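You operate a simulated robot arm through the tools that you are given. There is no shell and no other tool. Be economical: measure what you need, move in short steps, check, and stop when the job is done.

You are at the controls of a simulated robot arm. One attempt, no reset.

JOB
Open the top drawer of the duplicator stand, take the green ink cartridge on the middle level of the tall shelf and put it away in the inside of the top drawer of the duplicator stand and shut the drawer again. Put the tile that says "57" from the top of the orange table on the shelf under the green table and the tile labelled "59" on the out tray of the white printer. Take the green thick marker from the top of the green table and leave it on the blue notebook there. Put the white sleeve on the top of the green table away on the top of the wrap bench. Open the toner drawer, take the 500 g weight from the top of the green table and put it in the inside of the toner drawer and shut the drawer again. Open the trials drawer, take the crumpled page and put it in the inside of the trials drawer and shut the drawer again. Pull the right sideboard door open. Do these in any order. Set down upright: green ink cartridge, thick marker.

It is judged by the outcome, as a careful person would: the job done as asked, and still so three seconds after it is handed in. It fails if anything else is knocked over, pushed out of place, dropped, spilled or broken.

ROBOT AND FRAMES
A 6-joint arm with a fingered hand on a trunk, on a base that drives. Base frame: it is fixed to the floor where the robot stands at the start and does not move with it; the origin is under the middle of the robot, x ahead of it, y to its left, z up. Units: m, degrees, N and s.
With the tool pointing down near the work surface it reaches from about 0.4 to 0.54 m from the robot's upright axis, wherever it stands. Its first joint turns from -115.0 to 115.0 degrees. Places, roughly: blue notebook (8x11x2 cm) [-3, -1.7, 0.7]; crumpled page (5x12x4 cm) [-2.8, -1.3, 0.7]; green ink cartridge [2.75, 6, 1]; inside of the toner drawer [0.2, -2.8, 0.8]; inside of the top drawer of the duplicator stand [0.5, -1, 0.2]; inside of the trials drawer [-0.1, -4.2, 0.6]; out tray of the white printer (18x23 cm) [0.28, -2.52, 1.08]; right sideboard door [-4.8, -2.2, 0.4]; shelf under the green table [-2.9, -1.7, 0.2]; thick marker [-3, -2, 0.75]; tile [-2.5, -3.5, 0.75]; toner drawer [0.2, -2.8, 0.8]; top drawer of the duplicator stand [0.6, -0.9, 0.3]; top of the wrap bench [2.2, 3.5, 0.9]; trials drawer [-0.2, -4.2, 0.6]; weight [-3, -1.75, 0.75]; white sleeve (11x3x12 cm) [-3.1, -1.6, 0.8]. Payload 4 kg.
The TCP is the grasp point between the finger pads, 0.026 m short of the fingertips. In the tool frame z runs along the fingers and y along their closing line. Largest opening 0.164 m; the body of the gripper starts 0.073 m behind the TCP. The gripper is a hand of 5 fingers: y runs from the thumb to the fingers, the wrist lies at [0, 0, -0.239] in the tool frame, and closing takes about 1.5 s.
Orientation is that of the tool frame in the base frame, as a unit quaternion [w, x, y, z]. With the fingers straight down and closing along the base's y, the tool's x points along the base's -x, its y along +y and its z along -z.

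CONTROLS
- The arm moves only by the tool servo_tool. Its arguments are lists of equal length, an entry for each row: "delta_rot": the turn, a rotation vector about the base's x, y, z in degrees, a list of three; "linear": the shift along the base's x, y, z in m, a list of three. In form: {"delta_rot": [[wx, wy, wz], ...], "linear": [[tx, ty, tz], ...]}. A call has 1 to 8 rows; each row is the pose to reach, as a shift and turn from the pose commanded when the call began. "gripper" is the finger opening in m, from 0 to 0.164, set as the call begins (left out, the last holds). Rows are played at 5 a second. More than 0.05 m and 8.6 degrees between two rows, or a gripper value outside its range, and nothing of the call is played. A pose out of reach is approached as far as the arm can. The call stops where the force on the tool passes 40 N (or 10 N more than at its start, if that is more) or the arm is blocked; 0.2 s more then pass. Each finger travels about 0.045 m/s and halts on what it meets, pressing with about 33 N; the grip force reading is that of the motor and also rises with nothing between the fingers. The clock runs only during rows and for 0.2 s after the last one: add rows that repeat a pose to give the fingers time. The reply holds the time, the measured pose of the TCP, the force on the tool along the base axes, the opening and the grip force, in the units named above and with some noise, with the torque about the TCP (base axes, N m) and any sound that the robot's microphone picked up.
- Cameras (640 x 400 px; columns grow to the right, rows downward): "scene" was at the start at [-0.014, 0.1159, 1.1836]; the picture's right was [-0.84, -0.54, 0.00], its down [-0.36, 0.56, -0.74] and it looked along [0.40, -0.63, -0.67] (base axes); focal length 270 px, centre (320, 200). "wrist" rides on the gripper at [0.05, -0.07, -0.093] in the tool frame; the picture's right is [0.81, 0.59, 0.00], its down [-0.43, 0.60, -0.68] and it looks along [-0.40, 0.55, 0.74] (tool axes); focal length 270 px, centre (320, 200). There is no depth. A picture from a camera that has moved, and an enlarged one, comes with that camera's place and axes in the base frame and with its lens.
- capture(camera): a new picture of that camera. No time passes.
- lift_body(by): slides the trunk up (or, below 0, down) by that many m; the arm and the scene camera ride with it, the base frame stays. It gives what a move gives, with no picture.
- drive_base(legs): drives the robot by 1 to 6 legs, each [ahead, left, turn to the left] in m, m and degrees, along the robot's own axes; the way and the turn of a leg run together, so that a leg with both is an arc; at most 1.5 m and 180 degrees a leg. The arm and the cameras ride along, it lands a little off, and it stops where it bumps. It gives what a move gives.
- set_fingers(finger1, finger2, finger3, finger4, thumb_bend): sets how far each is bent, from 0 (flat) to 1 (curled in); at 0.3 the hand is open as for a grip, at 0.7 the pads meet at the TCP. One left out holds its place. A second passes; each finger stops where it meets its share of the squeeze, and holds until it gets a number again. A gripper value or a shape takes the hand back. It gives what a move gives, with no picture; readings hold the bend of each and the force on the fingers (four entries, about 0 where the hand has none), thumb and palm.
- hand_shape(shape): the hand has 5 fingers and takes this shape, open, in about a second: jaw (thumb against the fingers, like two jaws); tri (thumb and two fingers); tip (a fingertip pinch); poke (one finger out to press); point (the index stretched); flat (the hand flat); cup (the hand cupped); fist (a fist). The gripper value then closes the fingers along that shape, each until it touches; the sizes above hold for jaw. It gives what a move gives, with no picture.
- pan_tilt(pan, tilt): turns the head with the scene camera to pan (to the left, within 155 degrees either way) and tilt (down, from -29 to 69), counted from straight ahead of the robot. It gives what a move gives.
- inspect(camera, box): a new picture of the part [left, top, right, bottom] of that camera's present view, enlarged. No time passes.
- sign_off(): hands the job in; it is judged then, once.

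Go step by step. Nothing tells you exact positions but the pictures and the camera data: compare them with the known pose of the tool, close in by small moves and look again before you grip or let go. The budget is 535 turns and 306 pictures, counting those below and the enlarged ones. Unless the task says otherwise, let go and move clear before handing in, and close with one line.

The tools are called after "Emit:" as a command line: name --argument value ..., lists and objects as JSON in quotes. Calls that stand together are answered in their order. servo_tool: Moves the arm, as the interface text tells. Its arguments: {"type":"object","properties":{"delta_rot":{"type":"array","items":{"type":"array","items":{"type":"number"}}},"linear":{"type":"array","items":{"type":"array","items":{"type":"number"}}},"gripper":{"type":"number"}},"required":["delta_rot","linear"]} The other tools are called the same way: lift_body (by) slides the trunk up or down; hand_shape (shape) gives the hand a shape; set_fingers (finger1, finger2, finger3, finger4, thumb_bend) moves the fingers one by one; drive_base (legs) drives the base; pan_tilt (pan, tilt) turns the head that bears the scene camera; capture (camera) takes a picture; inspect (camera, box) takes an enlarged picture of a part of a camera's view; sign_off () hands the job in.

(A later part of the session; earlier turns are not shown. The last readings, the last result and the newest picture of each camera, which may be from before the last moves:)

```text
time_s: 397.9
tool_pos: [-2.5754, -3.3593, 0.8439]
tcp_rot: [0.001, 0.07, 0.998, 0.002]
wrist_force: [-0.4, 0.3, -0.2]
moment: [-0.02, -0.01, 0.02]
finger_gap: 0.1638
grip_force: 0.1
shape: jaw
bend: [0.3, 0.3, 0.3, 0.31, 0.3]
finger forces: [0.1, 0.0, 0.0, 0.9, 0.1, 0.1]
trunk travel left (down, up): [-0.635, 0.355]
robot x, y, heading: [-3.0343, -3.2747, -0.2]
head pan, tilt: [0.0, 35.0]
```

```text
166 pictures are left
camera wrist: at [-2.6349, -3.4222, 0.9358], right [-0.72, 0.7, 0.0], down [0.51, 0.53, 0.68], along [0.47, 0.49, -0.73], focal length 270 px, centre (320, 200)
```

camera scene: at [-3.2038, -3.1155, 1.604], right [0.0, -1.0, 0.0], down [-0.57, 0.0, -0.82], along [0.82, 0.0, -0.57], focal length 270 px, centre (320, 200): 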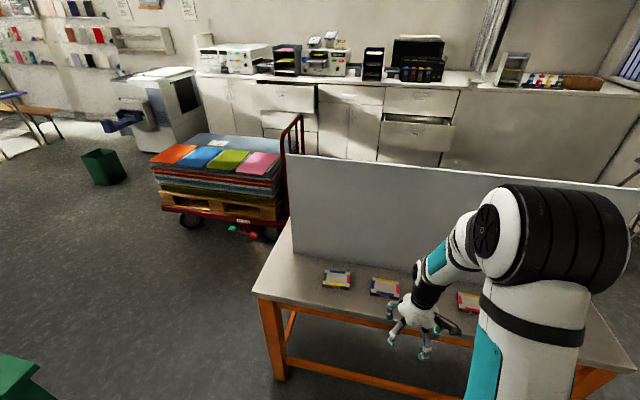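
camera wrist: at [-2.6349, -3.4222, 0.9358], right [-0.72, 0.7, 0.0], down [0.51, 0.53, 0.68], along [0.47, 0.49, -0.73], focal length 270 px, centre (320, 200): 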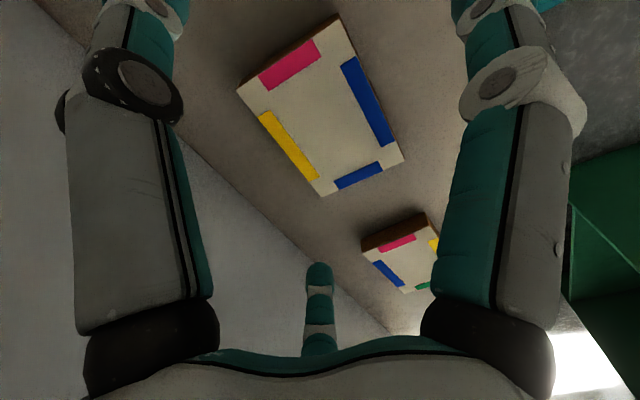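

Centred within 5 mm. Lowering to grasp height.

Emit:
servo_tool --delta_rot '[[0, 0, 0], [0, 0, 0], [0, 0, 0]]' --linear '[[-0.003, 0.003, -0.016], [-0.004, 0.004, -0.032], [-0.004, 0.004, -0.046]]'

Emit:
set_fingers --finger1 0.75 --finger4 0.75

Emit:
capture --camera "wrist"

```text
time_s: 398.7
tool_pos: [-2.5783, -3.3531, 0.7973]
tcp_rot: [0.0, 0.072, 0.997, 0.001]
wrist_force: [0.1, 0.1, 0.2]
moment: [0.02, 0.04, -0.02]
finger_gap: 0.164
grip_force: 0.0
shape: jaw
bend: [0.3, 0.3, 0.3, 0.3, 0.3]
finger forces: [0.0, 0.0, 0.0, 0.1, 0.0, 0.1]
trunk travel left (down, up): [-0.635, 0.355]
robot x, y, heading: [-3.0322, -3.2755, -0.3]
head pan, tilt: [0.0, 35.0]
```

```text
time_s: 399.7
tool_pos: [-2.5783, -3.3533, 0.7995]
tcp_rot: [0.0, 0.071, 0.997, 0.0]
wrist_force: [0.6, 0.2, 0.2]
moment: [0.05, -0.01, -0.03]
finger_gap: 0.0756
grip_force: 9.9
shape: fingers
bend: [0.55, 0.3, 0.3, 0.55, 0.3]
finger forces: [9.0, 0.1, 0.0, 9.1, 0.1, 0.1]
trunk travel left (down, up): [-0.635, 0.355]
robot x, y, heading: [-3.0364, -3.2763, -0.3]
head pan, tilt: [0.0, 35.0]
```

```text
165 pictures are left
camera wrist: at [-2.6382, -3.417, 0.8897], right [-0.72, 0.7, 0.0], down [0.51, 0.53, 0.68], along [0.47, 0.49, -0.73], focal length 270 px, centre (320, 200)
```

wrist: 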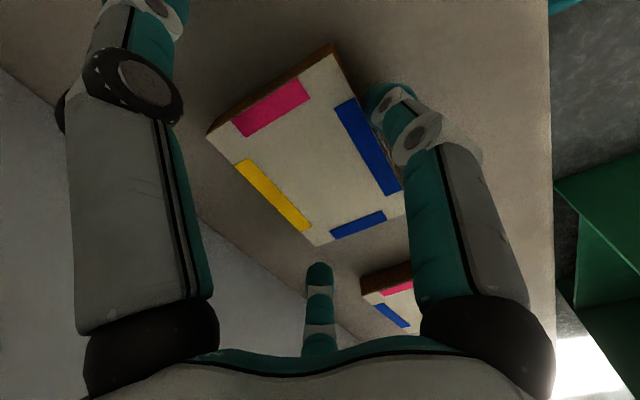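

Pinched 9 N each side. Adding the remaining fingers and lifting.

Emit:
set_fingers --finger2 0.7 --finger3 0.7 --thumb_bend 0.7

Emit:
servo_tool --delta_rot '[[0, 0, 0], [0, 0, 0], [0, 0, 0]]' --linear '[[0, 0, 0.015], [0, 0, 0.035], [0, 0, 0.055]]'

Emit:
capture --camera "wrist"

```text
time_s: 400.7
tool_pos: [-2.579, -3.3542, 0.7985]
tcp_rot: [0.001, 0.071, 0.997, 0.001]
wrist_force: [-0.1, -1.8, 5.0]
moment: [-0.34, 0.02, -0.01]
finger_gap: 0.045
grip_force: 28.0
shape: fingers
bend: [0.56, 0.49, 0.42, 0.55, 0.52]
finger forces: [8.8, 7.5, 10.7, 9.6, 19.3, 0.1]
trunk travel left (down, up): [-0.635, 0.355]
robot x, y, heading: [-3.0318, -3.2776, -0.2]
head pan, tilt: [0.0, 35.0]
```

```text
time_s: 401.5
tool_pos: [-2.5798, -3.3541, 0.8538]
tcp_rot: [0.0, 0.071, 0.997, 0.0]
wrist_force: [-0.2, 0.6, -0.9]
moment: [-0.02, 0.02, 0.0]
finger_gap: 0.0451
grip_force: 27.4
shape: fingers
bend: [0.56, 0.49, 0.42, 0.55, 0.52]
finger forces: [8.6, 7.4, 10.9, 9.3, 18.8, 0.1]
trunk travel left (down, up): [-0.635, 0.355]
robot x, y, heading: [-3.0332, -3.2745, -0.3]
head pan, tilt: [0.0, 35.0]
```

```text
164 pictures are left
camera wrist: at [-2.6397, -3.4167, 0.9455], right [-0.72, 0.7, 0.0], down [0.51, 0.53, 0.68], along [0.47, 0.49, -0.73], focal length 270 px, centre (320, 200)
```

wrist: 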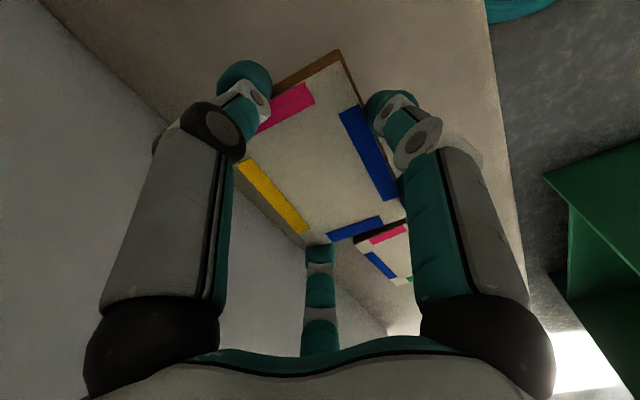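

Held. Taking tile 57 round by the aisle to the open (east) side of the green table.

Emit:
lift_body --by 0.2

Emit:
drive_base --legs '[[-0.67, 0, 0], [0, 1.3, 0], [0, 1.26, 0], [1.5, 0, 0], [0.3, 0, 0], [0, 0, 165]]'

Emit:
capture --camera "scene"

```text
time_s: 403.7
tool_pos: [-2.5789, -3.3539, 1.0548]
tcp_rot: [0.0, 0.07, 0.998, 0.0]
wrist_force: [-1.2, 0.6, -0.6]
moment: [0.0, -0.02, -0.02]
finger_gap: 0.0446
grip_force: 27.2
shape: fingers
bend: [0.56, 0.49, 0.42, 0.55, 0.52]
finger forces: [8.6, 7.5, 11.0, 9.3, 18.8, 0.0]
trunk travel left (down, up): [-0.835, 0.155]
robot x, y, heading: [-3.0332, -3.2736, -0.3]
head pan, tilt: [0.0, 35.0]
```

```text
time_s: 434.8
tool_pos: [-2.2725, -0.5644, 1.0526]
tcp_rot: [0.0, 0.978, -0.209, 0.001]
wrist_force: [0.6, -0.1, -1.5]
moment: [-0.01, 0.02, 0.01]
finger_gap: 0.0441
grip_force: 26.8
shape: fingers
bend: [0.56, 0.49, 0.42, 0.55, 0.53]
finger forces: [8.2, 6.8, 10.9, 9.3, 18.5, 0.0]
trunk travel left (down, up): [-0.835, 0.155]
robot x, y, heading: [-1.8575, -0.7637, 163.8]
head pan, tilt: [0.0, 35.0]
```

```text
163 pictures are left
camera scene: at [-1.9365, -0.9327, 1.804], right [0.28, 0.96, 0.0], down [0.55, -0.16, -0.82], along [-0.79, 0.23, -0.57], focal length 270 px, centre (320, 200)
```

scene: 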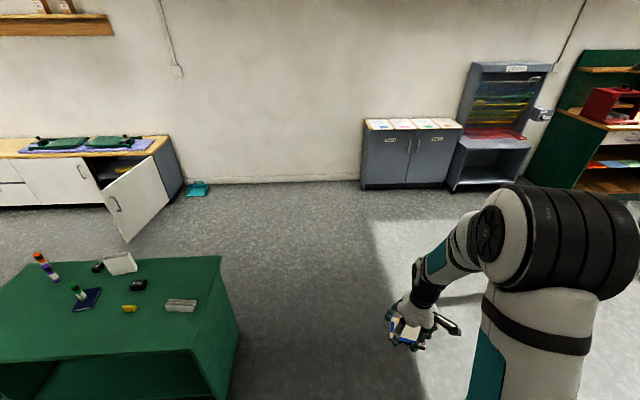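

Green table front runs about 12° off the room axis. I'll line up in front of its open shelf, then lower.

Emit:
drive_base --legs '[[-0.12, 0.6, 0], [-0.03, 0.618, 0], [0, 0, 4.2]]'

Emit:
lift_body --by -0.4

Emit:
lift_body --by -0.3

Emit:
pan_tilt --pan 0 --tilt 35

Emit:
capture --camera "scene"

Emit:
capture --camera "wrist"

```text
time_s: 441.7
tool_pos: [-2.4832, -1.7906, 1.0531]
tcp_rot: [0.001, 0.984, -0.179, -0.001]
wrist_force: [-0.1, 0.8, -0.8]
moment: [0.0, 0.0, -0.01]
finger_gap: 0.0442
grip_force: 26.5
shape: fingers
bend: [0.56, 0.49, 0.42, 0.55, 0.53]
finger forces: [8.4, 6.9, 11.0, 9.3, 18.5, 0.0]
trunk travel left (down, up): [-0.835, 0.155]
robot x, y, heading: [-2.0555, -1.9622, 167.3]
head pan, tilt: [0.0, 35.0]
```

```text
time_s: 445.5
tool_pos: [-2.4826, -1.7915, 0.6546]
tcp_rot: [0.001, 0.984, -0.178, 0.0]
wrist_force: [0.2, 0.2, -0.1]
moment: [0.04, 0.0, 0.02]
finger_gap: 0.0443
grip_force: 27.0
shape: fingers
bend: [0.56, 0.49, 0.42, 0.55, 0.53]
finger forces: [8.3, 6.9, 11.0, 9.2, 18.5, 0.1]
trunk travel left (down, up): [-0.435, 0.555]
robot x, y, heading: [-2.0582, -1.9678, 167.3]
head pan, tilt: [0.0, 35.0]
```

```text
time_s: 448.5
tool_pos: [-2.482, -1.7908, 0.354]
tcp_rot: [0.001, 0.984, -0.179, 0.0]
wrist_force: [0.2, 0.2, -0.5]
moment: [-0.02, 0.0, 0.0]
finger_gap: 0.0445
grip_force: 27.1
shape: fingers
bend: [0.56, 0.49, 0.42, 0.55, 0.53]
finger forces: [8.3, 6.9, 11.1, 9.2, 18.5, 0.1]
trunk travel left (down, up): [-0.135, 0.855]
robot x, y, heading: [-2.0585, -1.9652, 167.5]
head pan, tilt: [0.0, 35.0]
```

```text
time_s: 449.1
tool_pos: [-2.4835, -1.7912, 0.3541]
tcp_rot: [0.0, 0.984, -0.178, -0.001]
wrist_force: [0.7, -0.1, -0.6]
moment: [-0.01, -0.02, 0.01]
finger_gap: 0.0443
grip_force: 26.7
shape: fingers
bend: [0.56, 0.49, 0.42, 0.55, 0.53]
finger forces: [8.4, 6.9, 10.9, 9.2, 18.5, 0.1]
trunk travel left (down, up): [-0.135, 0.855]
robot x, y, heading: [-2.0589, -1.9632, 167.4]
head pan, tilt: [0.0, 35.0]
```

```text
162 pictures are left
camera scene: at [-2.1248, -2.1388, 1.104], right [0.22, 0.98, 0.0], down [0.56, -0.13, -0.82], along [-0.8, 0.18, -0.57], focal length 270 px, centre (320, 200)
```

scene: 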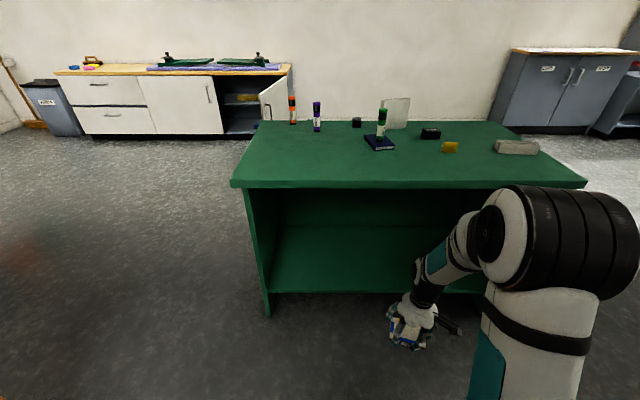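

```text
161 pictures are left
camera wrist: at [-2.4112, -1.7444, 0.4453], right [0.55, -0.83, 0.0], down [-0.61, -0.4, 0.68], along [-0.57, -0.37, -0.73], focal length 270 px, centre (320, 200)
```

wrist: 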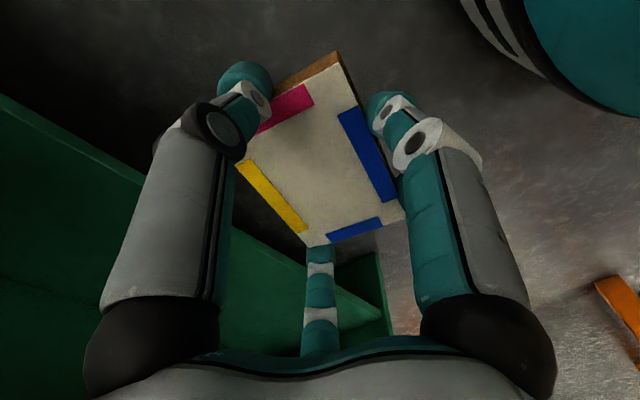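

Shelf surface is about z 0.155 and its front edge near x -2.77. I'll lower almost to shelf height, then move in under the top in stages.

Emit:
lift_body --by -0.11

Emit:
drive_base --legs '[[0.15, 0.018, 0]]'

Emit:
capture --camera "scene"

Emit:
capture --camera "wrist"

```text
time_s: 450.6
tool_pos: [-2.4835, -1.7911, 0.244]
tcp_rot: [0.001, 0.984, -0.179, -0.001]
wrist_force: [0.2, -1.0, -0.3]
moment: [0.01, -0.01, -0.03]
finger_gap: 0.0441
grip_force: 26.9
shape: fingers
bend: [0.56, 0.49, 0.42, 0.55, 0.53]
finger forces: [8.3, 7.0, 11.1, 9.2, 18.5, 0.0]
trunk travel left (down, up): [-0.025, 0.965]
robot x, y, heading: [-2.058, -1.9629, 167.2]
head pan, tilt: [0.0, 35.0]
```

```text
time_s: 451.9
tool_pos: [-2.6366, -1.7748, 0.2425]
tcp_rot: [0.001, 0.984, -0.179, 0.0]
wrist_force: [-0.5, 0.4, -0.9]
moment: [-0.02, 0.01, 0.02]
finger_gap: 0.044
grip_force: 27.2
shape: fingers
bend: [0.56, 0.49, 0.42, 0.55, 0.53]
finger forces: [8.3, 6.8, 11.0, 9.3, 18.6, 0.1]
trunk travel left (down, up): [-0.025, 0.965]
robot x, y, heading: [-2.2061, -1.9526, 167.3]
head pan, tilt: [0.0, 35.0]
```

```text
160 pictures are left
camera scene: at [-2.278, -2.123, 0.994], right [0.22, 0.98, 0.0], down [0.56, -0.13, -0.82], along [-0.8, 0.18, -0.57], focal length 270 px, centre (320, 200)
```

scene: 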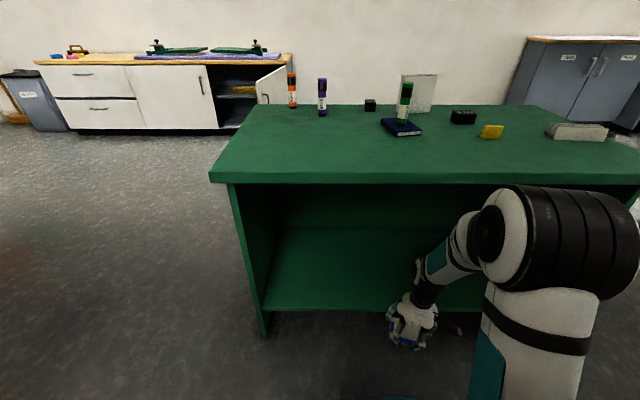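

```text
159 pictures are left
camera wrist: at [-2.5646, -1.7288, 0.3353], right [0.55, -0.83, 0.0], down [-0.61, -0.4, 0.68], along [-0.57, -0.37, -0.73], focal length 270 px, centre (320, 200)
```

wrist: 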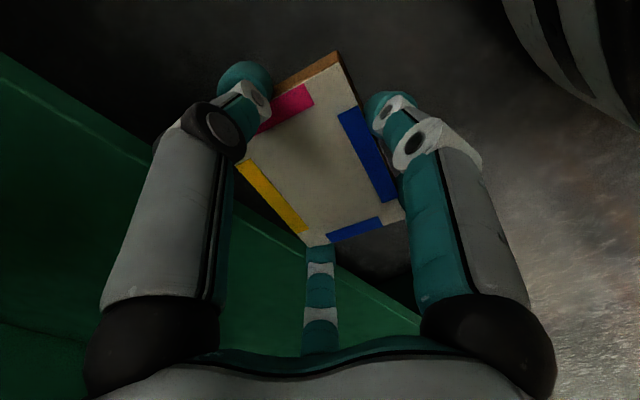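

The elbow would foul the table edge with the hand vertical. Instead I'll tilt the hand 40° forward, so the tile's near edge touches down just inside the shelf and it tips inward flat.

Emit:
servo_tool --delta_rot '[[0, 0, 4], [0, 0, 8.5]]' --linear '[[0, 0, 0.01], [0, 0, 0.02]]'

Emit:
servo_tool --delta_rot '[[1.76, 7.8, 0], [3.5, 15.6, 0], [5.3, 23.4, 0], [7.0, 31.2, 0], [8.8, 39, 0]]' --linear '[[0, 0, 0.004], [0, 0, 0.008], [0, 0, 0.01], [0, 0, 0.012], [0, 0, 0.012]]'

Emit:
capture --camera "scene"

Emit:
capture --camera "wrist"

```text
time_s: 452.5
tool_pos: [-2.6355, -1.7766, 0.2637]
tcp_rot: [0.001, 0.995, -0.104, 0.001]
wrist_force: [0.5, -0.7, -0.4]
moment: [0.02, 0.01, -0.02]
finger_gap: 0.0442
grip_force: 27.4
shape: fingers
bend: [0.56, 0.49, 0.42, 0.55, 0.53]
finger forces: [8.2, 6.9, 11.0, 9.3, 18.6, 0.0]
trunk travel left (down, up): [-0.025, 0.965]
robot x, y, heading: [-2.2088, -1.951, 167.4]
head pan, tilt: [0.0, 35.0]
```

```text
time_s: 453.7
tool_pos: [-2.6613, -1.7779, 0.3517]
tcp_rot: [-0.034, 0.95, -0.101, -0.292]
wrist_force: [0.2, 0.5, 0.0]
moment: [0.0, -0.04, 0.0]
finger_gap: 0.0439
grip_force: 26.9
shape: fingers
bend: [0.56, 0.5, 0.42, 0.55, 0.53]
finger forces: [8.5, 7.1, 10.9, 9.3, 18.1, 0.0]
out of reach, approached as far as the arm can: row 4, 5
trunk travel left (down, up): [-0.025, 0.965]
robot x, y, heading: [-2.2105, -1.9472, 167.2]
head pan, tilt: [0.0, 35.0]
```

```text
158 pictures are left
camera scene: at [-2.2781, -2.123, 0.9939], right [0.22, 0.98, 0.0], down [0.56, -0.13, -0.82], along [-0.8, 0.18, -0.57], focal length 270 px, centre (320, 200)
```

scene: 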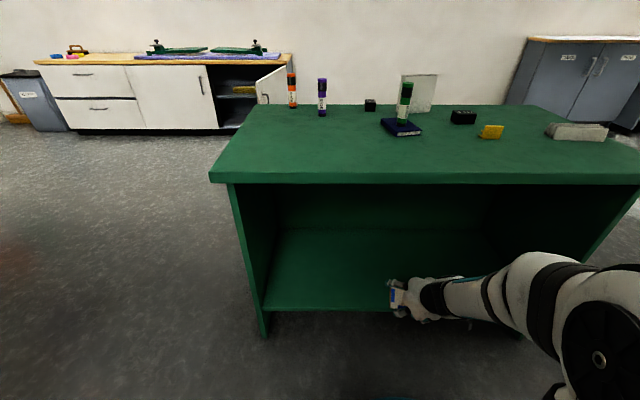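

```text
157 pictures are left
camera wrist: at [-2.555, -1.7313, 0.3977], right [0.53, -0.71, -0.46], down [-0.1, -0.59, 0.8], along [-0.84, -0.37, -0.39], focal length 270 px, centre (320, 200)
```

wrist: 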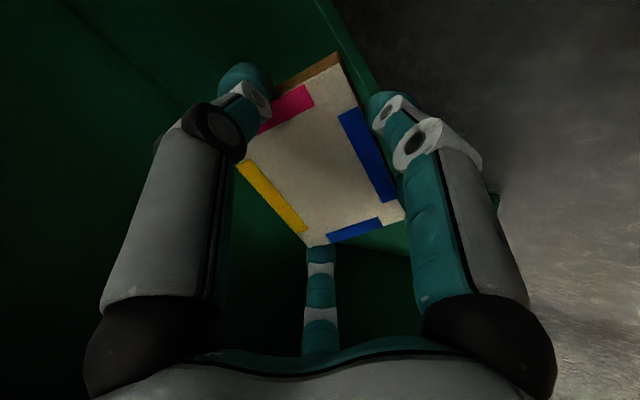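

The arm switched to a low, flat posture — good for going under the table. Now I'll lower to release height.

Emit:
servo_tool --delta_rot '[[0, 0, 0], [0, 0, 0], [0, 0, 0]]' --linear '[[0, 0, -0.02], [0, 0, -0.03], [0, 0, -0.03]]'

```text
time_s: 454.5
tool_pos: [-2.6624, -1.7831, 0.3444]
tcp_rot: [-0.034, 0.952, -0.102, -0.288]
wrist_force: [-0.7, 0.8, -0.9]
moment: [0.01, -0.01, 0.02]
finger_gap: 0.0437
grip_force: 27.3
shape: fingers
bend: [0.56, 0.5, 0.42, 0.55, 0.53]
finger forces: [8.5, 7.0, 11.1, 9.3, 18.0, 0.0]
out of reach, approached as far as the arm can: row 1, 2, 3
trunk travel left (down, up): [-0.025, 0.965]
robot x, y, heading: [-2.2123, -1.9468, 167.2]
head pan, tilt: [0.0, 35.0]
```

Emit:
servo_tool --delta_rot '[[0, 0, 0], [0, 0, 0], [0, 0, 0], [0, 0, 0]]' --linear '[[-0.03, 0.007, 0], [-0.06, 0.013, 0], [-0.09, 0.02, 0], [-0.12, 0.026, 0]]'

Emit:
capture --camera "scene"

```text
time_s: 455.5
tool_pos: [-2.7827, -1.7483, 0.3194]
tcp_rot: [-0.034, 0.95, -0.101, -0.293]
wrist_force: [-0.6, -0.3, -0.2]
moment: [0.03, 0.01, -0.03]
finger_gap: 0.0438
grip_force: 27.0
shape: fingers
bend: [0.56, 0.5, 0.42, 0.55, 0.53]
finger forces: [8.4, 7.0, 11.0, 9.5, 18.0, 0.1]
out of reach, approached as far as the arm can: row 1, 2, 3
trunk travel left (down, up): [-0.025, 0.965]
robot x, y, heading: [-2.2136, -1.9495, 167.3]
head pan, tilt: [0.0, 35.0]
```

```text
156 pictures are left
camera scene: at [-2.2779, -2.1231, 0.994], right [0.22, 0.98, 0.0], down [0.56, -0.13, -0.82], along [-0.8, 0.18, -0.57], focal length 270 px, centre (320, 200)
```

scene: 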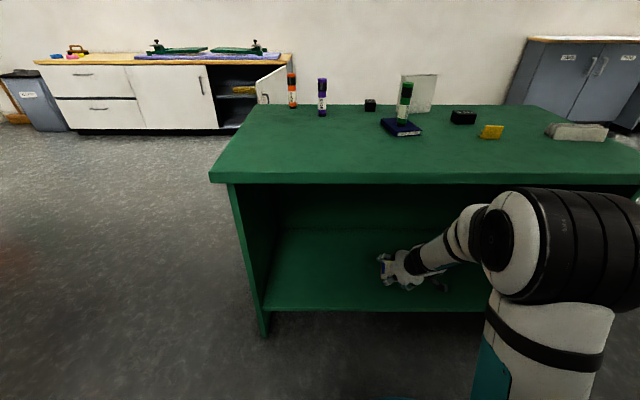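

Good — extended under the top with the arm clear. Lowering.

Emit:
servo_tool --delta_rot '[[0, 0, 0], [0, 0, 0], [0, 0, 0]]' --linear '[[0, 0, -0.02], [-0.005, 0.001, -0.04], [-0.01, 0.002, -0.06]]'

Emit:
capture --camera "scene"

Emit:
capture --camera "wrist"

```text
time_s: 456.3
tool_pos: [-2.8084, -1.747, 0.2859]
tcp_rot: [-0.035, 0.954, -0.104, -0.281]
wrist_force: [-0.1, 0.3, -0.3]
moment: [0.0, -0.01, -0.04]
finger_gap: 0.0438
grip_force: 26.9
shape: fingers
bend: [0.56, 0.5, 0.42, 0.55, 0.53]
finger forces: [8.5, 7.1, 11.0, 9.3, 18.0, 0.0]
out of reach, approached as far as the arm can: row 1, 2, 3
trunk travel left (down, up): [-0.025, 0.965]
robot x, y, heading: [-2.2111, -1.9477, 167.5]
head pan, tilt: [0.0, 35.0]
```

```text
155 pictures are left
camera scene: at [-2.278, -2.1231, 0.994], right [0.22, 0.98, 0.0], down [0.56, -0.13, -0.82], along [-0.8, 0.18, -0.57], focal length 270 px, centre (320, 200)
```

scene: 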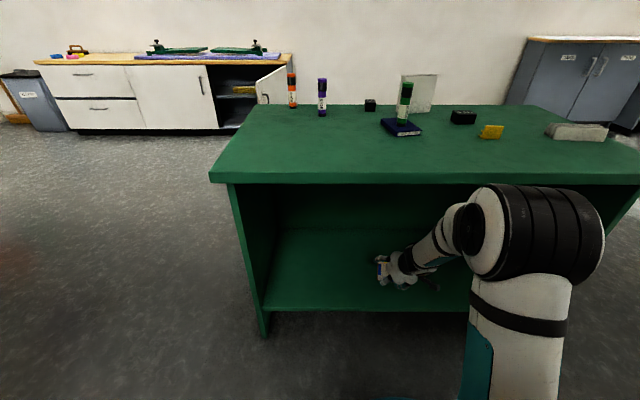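

```text
154 pictures are left
camera wrist: at [-2.7017, -1.7007, 0.3352], right [0.54, -0.72, -0.44], down [-0.12, -0.59, 0.8], along [-0.83, -0.37, -0.41], focal length 270 px, centre (320, 200)
```

wrist: 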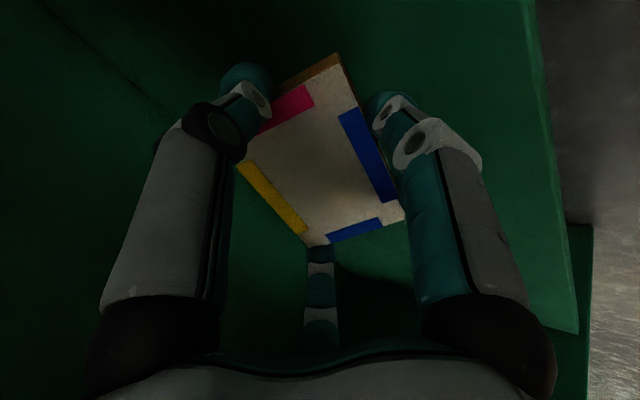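

Emit:
lift_body --by -0.024

Emit:
servo_tool --delta_rot '[[0, 0, 0], [0, 0, 0], [0, 0, 0]]' --linear '[[0, 0, -0.01], [0, 0, -0.02], [0, 0, -0.03]]'

Emit:
capture --camera "wrist"

```text
time_s: 457.0
tool_pos: [-2.8071, -1.7479, 0.2606]
tcp_rot: [-0.033, 0.954, -0.103, -0.281]
wrist_force: [-0.4, -0.1, 1.0]
moment: [-0.01, -0.01, 0.03]
finger_gap: 0.044
grip_force: 26.4
shape: fingers
bend: [0.56, 0.5, 0.42, 0.55, 0.53]
finger forces: [8.3, 7.0, 11.1, 9.4, 18.0, 0.1]
trunk travel left (down, up): [-0.001, 0.989]
robot x, y, heading: [-2.2081, -1.9469, 167.5]
head pan, tilt: [0.0, 35.0]
```

```text
time_s: 457.8
tool_pos: [-2.8173, -1.7448, 0.2435]
tcp_rot: [-0.034, 0.955, -0.104, -0.275]
wrist_force: [0.2, -0.4, -1.0]
moment: [-0.02, -0.01, 0.0]
finger_gap: 0.0439
grip_force: 27.0
shape: fingers
bend: [0.56, 0.5, 0.42, 0.55, 0.53]
finger forces: [8.5, 7.1, 11.0, 9.5, 18.0, 0.0]
out of reach, approached as far as the arm can: row 2, 3
trunk travel left (down, up): [-0.001, 0.989]
robot x, y, heading: [-2.2149, -1.9471, 167.2]
head pan, tilt: [0.0, 35.0]
```

```text
153 pictures are left
camera wrist: at [-2.7123, -1.6996, 0.2955], right [0.54, -0.72, -0.43], down [-0.14, -0.59, 0.8], along [-0.83, -0.37, -0.42], focal length 270 px, centre (320, 200)
```

wrist: 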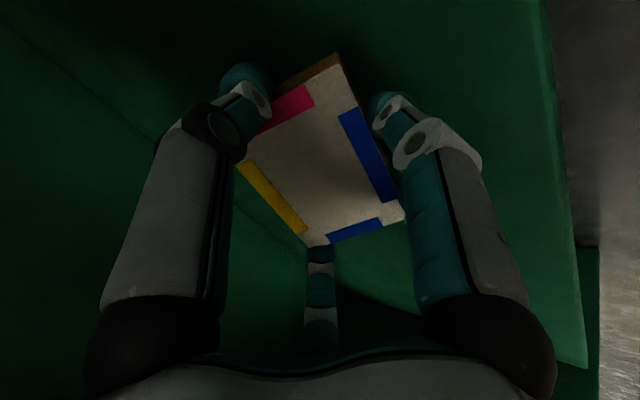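

Emit:
servo_tool --delta_rot '[[0, -2, 0], [0, -4, 0], [0, -4, 0]]' --linear '[[0, 0, -0.01], [0, 0, -0.02], [0, 0, -0.025]]'

Emit:
inspect --camera "scene" --box '[330, 220, 490, 330]'

```text
time_s: 458.7
tool_pos: [-2.8197, -1.7431, 0.2284]
tcp_rot: [-0.041, 0.96, -0.102, -0.256]
wrist_force: [5.9, -0.7, 18.8]
moment: [0.08, -0.56, 0.02]
finger_gap: 0.0431
grip_force: 34.8
shape: fingers
bend: [0.57, 0.51, 0.42, 0.54, 0.53]
finger forces: [20.5, 10.3, 10.4, 11.5, 16.7, 0.0]
out of reach, approached as far as the arm can: row 2
trunk travel left (down, up): [-0.001, 0.989]
robot x, y, heading: [-2.2085, -1.9469, 167.7]
head pan, tilt: [0.0, 35.0]
stopped in row 3: the force on the tool passed its limit at 42 N (the readings are from after the stop); the commanded pose is now the measured one
```

```text
3.64 times, centred on (410, 275) of scene
camera zoom: at [-2.2768, -2.1234, 0.9702], right [0.22, 0.98, 0.0], down [0.56, -0.13, -0.82], along [-0.8, 0.18, -0.57], focal length 982 px, centre (-7, -73)
```

zoom: 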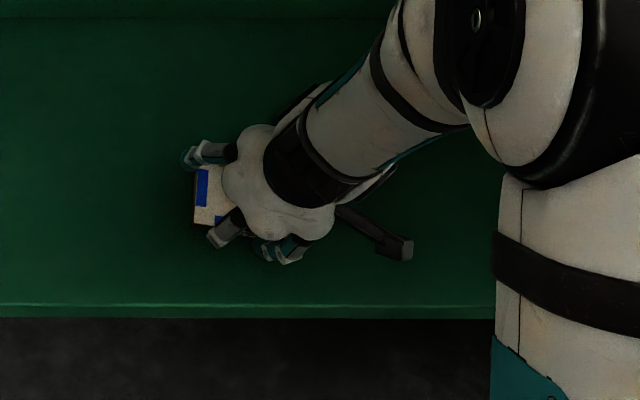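

Finger 1 touches the shelf; the tile edge is just above it, well inside. I'll ease up a touch and open.

Emit:
servo_tool --delta_rot '[[0, 0, 0]]' --linear '[[0, 0, 0.006]]'

Emit:
set_fingers --finger2 0.34 --finger3 0.34 --thumb_bend 0.36

Emit:
set_fingers --finger1 0.46 --finger4 0.36

Emit:
inspect --camera "scene" --box '[330, 220, 490, 330]'

Emit:
capture --camera "wrist"

```text
time_s: 459.1
tool_pos: [-2.8183, -1.7453, 0.2322]
tcp_rot: [-0.039, 0.962, -0.101, -0.251]
wrist_force: [-0.4, 0.5, -0.9]
moment: [0.02, -0.01, 0.01]
finger_gap: 0.0432
grip_force: 25.8
shape: fingers
bend: [0.57, 0.51, 0.42, 0.54, 0.53]
finger forces: [8.4, 6.2, 9.9, 9.5, 16.9, 0.0]
trunk travel left (down, up): [-0.001, 0.989]
robot x, y, heading: [-2.2099, -1.9497, 167.4]
head pan, tilt: [0.0, 35.0]
```

```text
time_s: 460.1
tool_pos: [-2.8191, -1.7455, 0.2326]
tcp_rot: [-0.04, 0.961, -0.102, -0.253]
wrist_force: [0.3, 0.5, 3.2]
moment: [-0.2, -0.05, -0.01]
finger_gap: 0.0659
grip_force: 10.3
shape: fingers
bend: [0.56, 0.35, 0.34, 0.55, 0.36]
finger forces: [9.3, 3.2, 0.1, 9.0, 0.0, 0.1]
trunk travel left (down, up): [-0.001, 0.989]
robot x, y, heading: [-2.2117, -1.9494, 167.5]
head pan, tilt: [0.0, 35.0]
```

```text
time_s: 461.1
tool_pos: [-2.8194, -1.7434, 0.233]
tcp_rot: [-0.04, 0.961, -0.102, -0.254]
wrist_force: [-2.3, 0.0, 8.9]
moment: [-0.18, -0.15, 0.01]
finger_gap: 0.0625
grip_force: 4.0
shape: fingers
bend: [0.5, 0.34, 0.34, 0.36, 0.36]
finger forces: [6.3, 2.5, 0.1, 0.0, 0.1, 0.0]
trunk travel left (down, up): [-0.001, 0.989]
robot x, y, heading: [-2.2093, -1.95, 167.4]
head pan, tilt: [0.0, 35.0]
```

```text
3.64 times, centred on (410, 275) of scene
camera zoom: at [-2.2774, -2.1232, 0.9701], right [0.22, 0.98, 0.0], down [0.56, -0.13, -0.82], along [-0.8, 0.18, -0.57], focal length 982 px, centre (-7, -73)
```

zoom: 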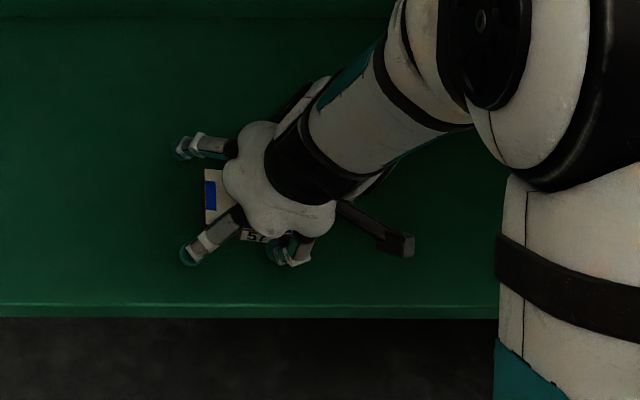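

```text
150 pictures are left
camera wrist: at [-2.717, -1.6977, 0.289], right [0.56, -0.72, -0.41], down [-0.17, -0.59, 0.79], along [-0.81, -0.37, -0.46], focal length 270 px, centre (320, 200)
```

wrist: 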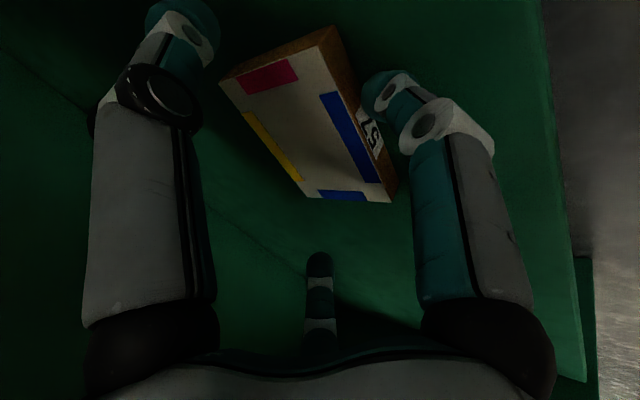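

Tile 57 lies flat on the shelf. Raising the fingers clear of it before withdrawing.

Emit:
servo_tool --delta_rot '[[0, 0, 0], [0, 0, 0], [0, 0, 0]]' --linear '[[0, 0, 0.02], [0, 0, 0.045], [0, 0, 0.07]]'

Emit:
capture --camera "wrist"

```text
time_s: 461.9
tool_pos: [-2.8208, -1.7446, 0.3022]
tcp_rot: [-0.039, 0.961, -0.102, -0.253]
wrist_force: [0.3, -0.3, 0.2]
moment: [-0.02, 0.02, 0.02]
finger_gap: 0.0655
grip_force: 0.1
shape: fingers
bend: [0.46, 0.34, 0.34, 0.36, 0.36]
finger forces: [0.0, 0.1, 0.0, 0.0, 0.0, 0.0]
trunk travel left (down, up): [-0.001, 0.989]
robot x, y, heading: [-2.2123, -1.9509, 167.5]
head pan, tilt: [0.0, 35.0]
```

```text
149 pictures are left
camera wrist: at [-2.7187, -1.6974, 0.3579], right [0.56, -0.72, -0.41], down [-0.17, -0.59, 0.79], along [-0.81, -0.37, -0.46], focal length 270 px, centre (320, 200)
```

wrist: 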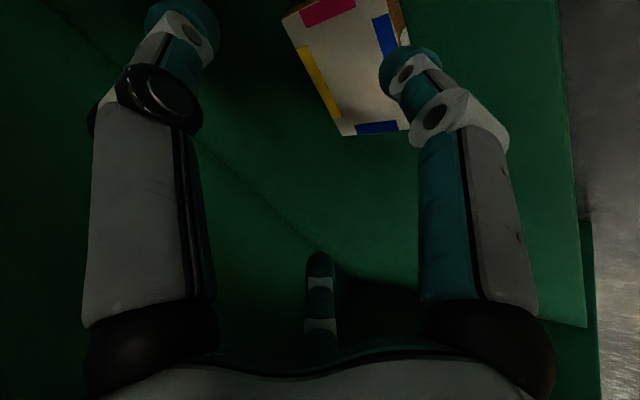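

Clear. Backing the base straight out.

Emit:
drive_base --legs '[[-0.3, 0, 0]]'

Emit:
capture --camera "scene"

```text
time_s: 463.9
tool_pos: [-2.5321, -1.8088, 0.3008]
tcp_rot: [-0.039, 0.961, -0.101, -0.253]
wrist_force: [-0.1, -0.9, -0.3]
moment: [-0.03, 0.0, 0.03]
finger_gap: 0.0661
grip_force: 0.1
shape: fingers
bend: [0.46, 0.34, 0.34, 0.36, 0.36]
finger forces: [0.0, 0.0, 0.1, 0.0, 0.0, 0.1]
trunk travel left (down, up): [-0.001, 0.989]
robot x, y, heading: [-1.9214, -2.0127, 167.4]
head pan, tilt: [0.0, 35.0]
```

```text
148 pictures are left
camera scene: at [-1.9877, -2.1879, 0.97], right [0.22, 0.98, 0.0], down [0.56, -0.12, -0.82], along [-0.8, 0.18, -0.57], focal length 270 px, centre (320, 200)
```

scene: 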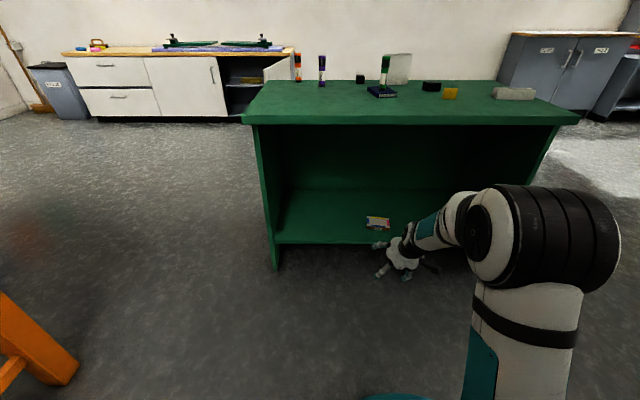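

Tile 57 is on the shelf. Raising up to look at the weights on the table.

Emit:
lift_body --by 0.4

Emit:
lift_body --by 0.35

Emit:
capture --camera "scene"

Emit:
inspect --camera "scene" --box '[240, 130, 520, 300]'

```text
time_s: 467.7
tool_pos: [-2.532, -1.8104, 0.7033]
tcp_rot: [-0.04, 0.961, -0.102, -0.253]
wrist_force: [-0.2, -0.3, 0.6]
moment: [0.02, 0.01, 0.02]
finger_gap: 0.066
grip_force: 0.1
shape: fingers
bend: [0.46, 0.34, 0.34, 0.36, 0.36]
finger forces: [0.0, 0.0, 0.0, 0.0, 0.1, 0.0]
trunk travel left (down, up): [-0.401, 0.589]
robot x, y, heading: [-1.9221, -2.0147, 167.1]
head pan, tilt: [0.0, 35.0]
```

```text
time_s: 471.1
tool_pos: [-2.5311, -1.809, 1.0521]
tcp_rot: [-0.039, 0.961, -0.101, -0.253]
wrist_force: [-0.5, -0.2, 0.4]
moment: [-0.02, 0.05, -0.02]
finger_gap: 0.066
grip_force: 0.0
shape: fingers
bend: [0.46, 0.34, 0.34, 0.36, 0.36]
finger forces: [0.0, 0.0, 0.0, 0.0, 0.0, 0.0]
trunk travel left (down, up): [-0.751, 0.239]
robot x, y, heading: [-1.9186, -2.0129, 167.2]
head pan, tilt: [0.0, 35.0]
```

```text
147 pictures are left
camera scene: at [-1.9879, -2.1879, 1.72], right [0.22, 0.98, 0.0], down [0.56, -0.12, -0.82], along [-0.8, 0.18, -0.57], focal length 270 px, centre (320, 200)
```

scene: 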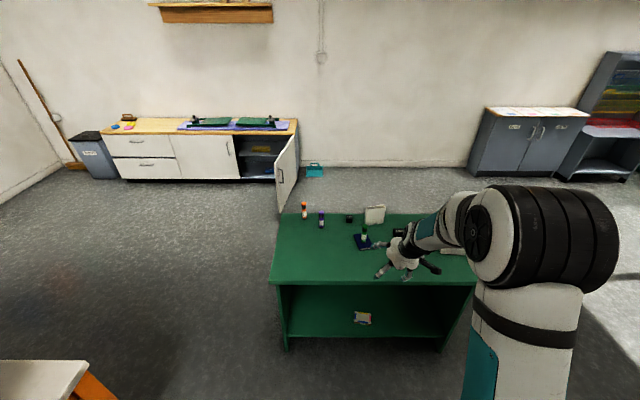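

```text
2.29 times, centred on (380, 215) of scene
camera zoom: at [-1.9879, -2.1879, 1.72], right [0.22, 0.98, 0.0], down [0.56, -0.12, -0.82], along [-0.8, 0.18, -0.57], focal length 617 px, centre (183, 166)
```

zoom: 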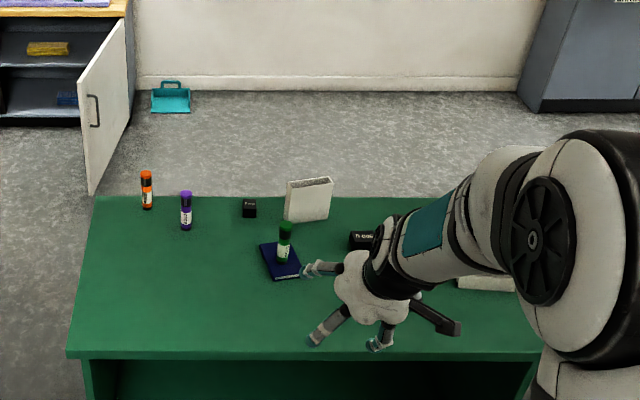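

Emit:
drive_base --legs '[[-0.15, -0.65, 0]]'

Emit:
capture --camera "scene"

Emit:
inspect --camera "scene" --box '[200, 180, 400, 300]'

```text
time_s: 474.9
tool_pos: [-2.2499, -1.2091, 1.052]
tcp_rot: [-0.038, 0.962, -0.097, -0.253]
wrist_force: [-0.2, 0.0, 0.1]
moment: [-0.01, 0.01, 0.01]
finger_gap: 0.066
grip_force: 0.1
shape: fingers
bend: [0.46, 0.34, 0.34, 0.36, 0.36]
finger forces: [0.0, 0.0, 0.1, 0.0, 0.0, 0.0]
trunk travel left (down, up): [-0.751, 0.239]
robot x, y, heading: [-1.6365, -1.407, 168.3]
head pan, tilt: [0.0, 35.0]
```

```text
145 pictures are left
camera scene: at [-1.7007, -1.5815, 1.7201], right [0.21, 0.98, 0.0], down [0.56, -0.12, -0.82], along [-0.8, 0.17, -0.57], focal length 270 px, centre (320, 200)
```

scene: 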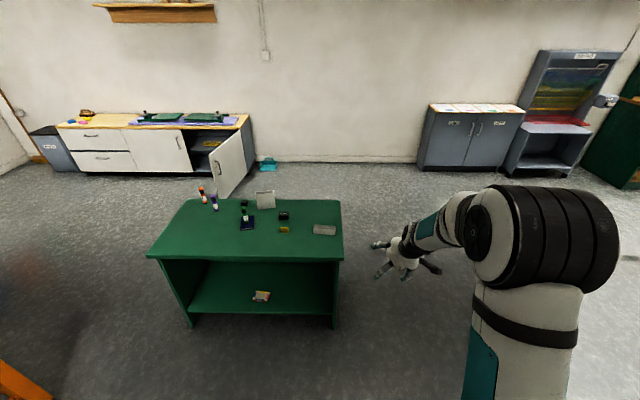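

```text
3.20 times, centred on (300, 240) of scene
camera zoom: at [-1.7007, -1.5815, 1.7201], right [0.21, 0.98, 0.0], down [0.56, -0.12, -0.82], along [-0.8, 0.17, -0.57], focal length 864 px, centre (384, 72)
```

zoom: 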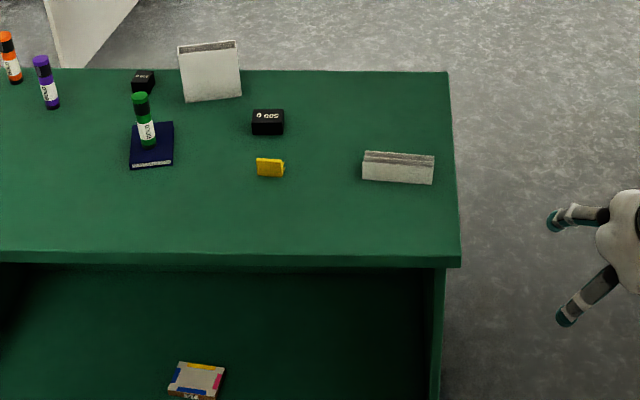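

The block labelled "500 g" is at about (-2.98, -1.54), 6×4×3 cm. I'll take it from the west side, where fingers-down reach is easy.

Emit:
drive_base --legs '[[0, -0.7, 0], [0, 0, -168.3], [-1.3, 0, 0], [-0.95, 0, 0], [0, -0.72, 0]]'

Emit:
pan_tilt --pan 0 --tilt 40

Emit:
capture --camera "scene"

```text
time_s: 499.9
tool_pos: [-3.1119, -1.435, 1.0524]
tcp_rot: [0.255, 0.013, 0.967, -0.016]
wrist_force: [-0.4, -0.2, -0.1]
moment: [-0.01, -0.03, 0.01]
finger_gap: 0.0658
grip_force: 0.0
shape: fingers
bend: [0.46, 0.34, 0.34, 0.36, 0.36]
finger forces: [0.0, 0.0, 0.1, 0.0, 0.0, 0.0]
trunk travel left (down, up): [-0.751, 0.239]
robot x, y, heading: [-3.7515, -1.3441, -2.0]
head pan, tilt: [0.0, 35.0]
```

```text
time_s: 500.6
tool_pos: [-3.1103, -1.4355, 1.0523]
tcp_rot: [0.255, 0.013, 0.967, -0.016]
wrist_force: [0.4, 0.1, -0.3]
moment: [-0.02, 0.0, -0.01]
finger_gap: 0.0659
grip_force: 0.1
shape: fingers
bend: [0.46, 0.34, 0.34, 0.36, 0.36]
finger forces: [0.0, 0.0, 0.0, 0.1, 0.0, 0.0]
trunk travel left (down, up): [-0.751, 0.239]
robot x, y, heading: [-3.7493, -1.3452, -2.1]
head pan, tilt: [0.0, 40.0]
```

```text
143 pictures are left
camera scene: at [-3.7158, -1.1589, 1.7125], right [-0.04, -1.0, 0.0], down [-0.64, 0.02, -0.77], along [0.77, -0.03, -0.64], focal length 270 px, centre (320, 200)
```

scene: 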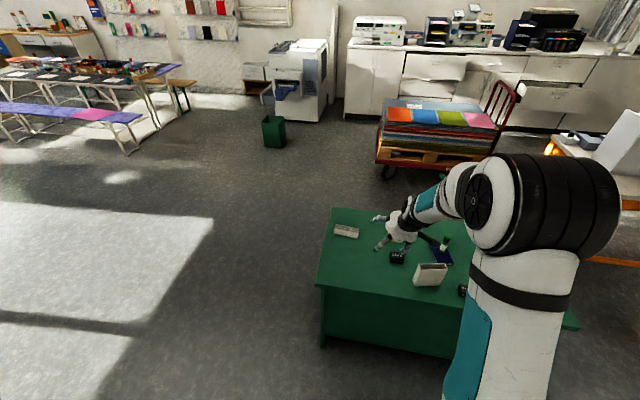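

Weight confirmed at (-2.957, -1.541). Making the hand vertical and lowering the trunk toward grasp height.

Emit:
servo_tool --delta_rot '[[1.0, 5.8, -1.9], [1.9, 11.6, -3.9], [2.9, 17.5, -5.8], [3.8, 23.3, -7.8], [4.8, 29.1, -9.7], [4.8, 29.1, -9.7]]' --linear '[[-0.03, 0, -0.015], [-0.06, 0, -0.03], [-0.09, 0, -0.045], [-0.12, 0, -0.06], [-0.15, 0, -0.08], [-0.16, 0, -0.09]]'

Emit:
hand_shape --shape "jaw"

Emit:
capture --camera "scene"

```text
time_s: 502.0
tool_pos: [-3.2716, -1.4344, 0.9616]
tcp_rot: [0.001, 0.101, 0.995, 0.0]
wrist_force: [0.5, 1.0, -0.1]
moment: [0.01, 0.01, -0.02]
finger_gap: 0.066
grip_force: 0.1
shape: fingers
bend: [0.46, 0.34, 0.34, 0.36, 0.36]
finger forces: [0.0, 0.1, 0.0, 0.1, 0.0, 0.1]
trunk travel left (down, up): [-0.751, 0.239]
robot x, y, heading: [-3.7462, -1.3446, -2.3]
head pan, tilt: [0.0, 40.0]
```

```text
time_s: 502.9
tool_pos: [-3.2722, -1.4352, 0.9633]
tcp_rot: [0.001, 0.1, 0.995, 0.001]
wrist_force: [0.1, 0.0, -0.4]
moment: [0.01, -0.03, 0.01]
finger_gap: 0.164
grip_force: 0.0
shape: jaw
bend: [0.3, 0.3, 0.3, 0.3, 0.3]
finger forces: [0.0, 0.0, 0.0, 0.0, 0.1, 0.0]
trunk travel left (down, up): [-0.751, 0.239]
robot x, y, heading: [-3.7507, -1.3421, -2.1]
head pan, tilt: [0.0, 40.0]
```

```text
142 pictures are left
camera scene: at [-3.7159, -1.159, 1.7125], right [-0.04, -1.0, 0.0], down [-0.64, 0.02, -0.77], along [0.77, -0.03, -0.64], focal length 270 px, centre (320, 200)
```

scene: 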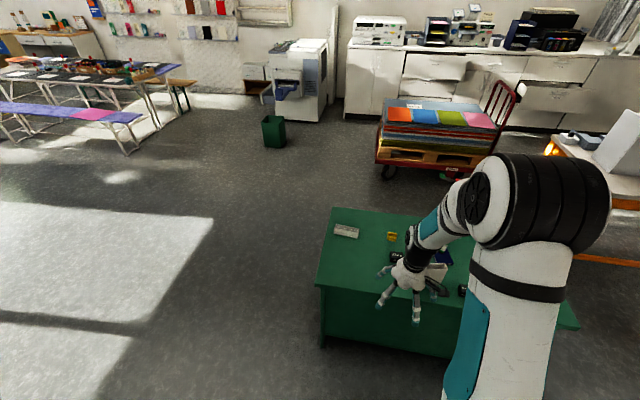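

Emit:
drive_base --legs '[[0.25, -0.095, 0]]'

Emit:
servo_tool --delta_rot '[[0, 0, 0], [0, 0, 0]]' --linear '[[0.03, 0, 0], [0.06, 0, 0]]'

Emit:
capture --camera "wrist"

Emit:
capture --camera "scene"

```text
time_s: 504.8
tool_pos: [-3.0246, -1.5356, 0.9625]
tcp_rot: [0.002, 0.1, 0.995, 0.0]
wrist_force: [-0.4, -0.3, -0.5]
moment: [0.03, 0.02, -0.02]
finger_gap: 0.1641
grip_force: 0.0
shape: jaw
bend: [0.3, 0.3, 0.3, 0.3, 0.3]
finger forces: [0.0, 0.1, 0.0, 0.0, 0.0, 0.0]
trunk travel left (down, up): [-0.751, 0.239]
robot x, y, heading: [-3.5033, -1.4462, -1.8]
head pan, tilt: [0.0, 40.0]
```

```text
time_s: 505.4
tool_pos: [-2.9642, -1.5345, 0.9624]
tcp_rot: [0.001, 0.098, 0.995, 0.0]
wrist_force: [0.7, -0.6, 0.8]
moment: [-0.01, 0.02, 0.01]
finger_gap: 0.1641
grip_force: 0.1
shape: jaw
bend: [0.3, 0.3, 0.3, 0.3, 0.3]
finger forces: [0.1, 0.1, 0.0, 0.1, 0.0, 0.0]
trunk travel left (down, up): [-0.751, 0.239]
robot x, y, heading: [-3.5076, -1.4487, -2.0]
head pan, tilt: [0.0, 40.0]
```

```text
141 pictures are left
camera wrist: at [-3.0288, -1.5945, 1.0537], right [-0.68, 0.74, 0.0], down [0.54, 0.5, 0.68], along [0.5, 0.46, -0.73], focal length 270 px, centre (320, 200)
```

wrist: 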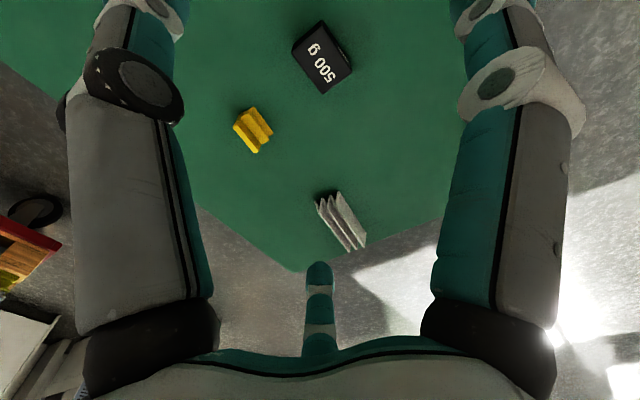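

```text
140 pictures are left
camera scene: at [-3.4702, -1.2615, 1.7124], right [-0.04, -1.0, 0.0], down [-0.64, 0.02, -0.77], along [0.77, -0.03, -0.64], focal length 270 px, centre (320, 200)
```

scene: 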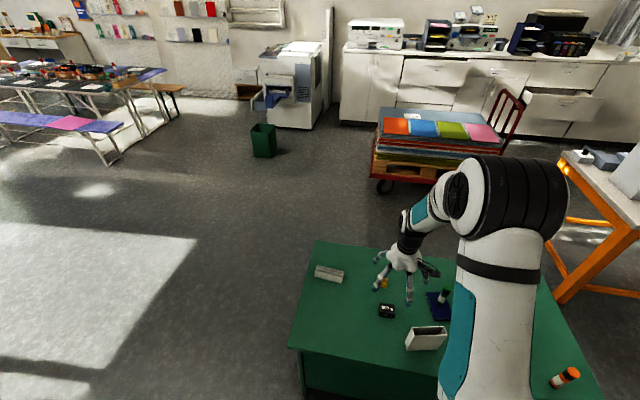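

Right over the 500 g weight. Lowering.

Emit:
lift_body --by -0.17

Emit:
capture --camera "wrist"

```text
time_s: 507.3
tool_pos: [-2.9658, -1.5352, 0.7924]
tcp_rot: [0.001, 0.1, 0.995, 0.0]
wrist_force: [0.1, 0.0, -0.4]
moment: [-0.02, 0.01, 0.01]
finger_gap: 0.1639
grip_force: 0.2
shape: jaw
bend: [0.3, 0.3, 0.3, 0.3, 0.3]
finger forces: [0.0, 0.0, 0.1, 0.1, 0.0, 0.0]
trunk travel left (down, up): [-0.581, 0.409]
robot x, y, heading: [-3.505, -1.4476, -2.0]
head pan, tilt: [0.0, 40.0]
```

```text
139 pictures are left
camera wrist: at [-3.0293, -1.5947, 0.884], right [-0.68, 0.74, 0.0], down [0.54, 0.5, 0.68], along [0.5, 0.46, -0.73], focal length 270 px, centre (320, 200)
```

wrist: 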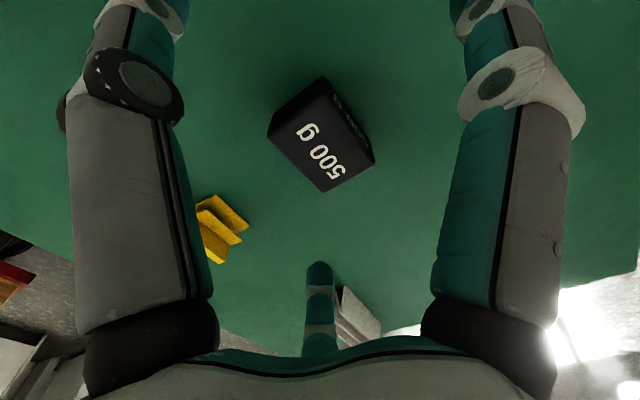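

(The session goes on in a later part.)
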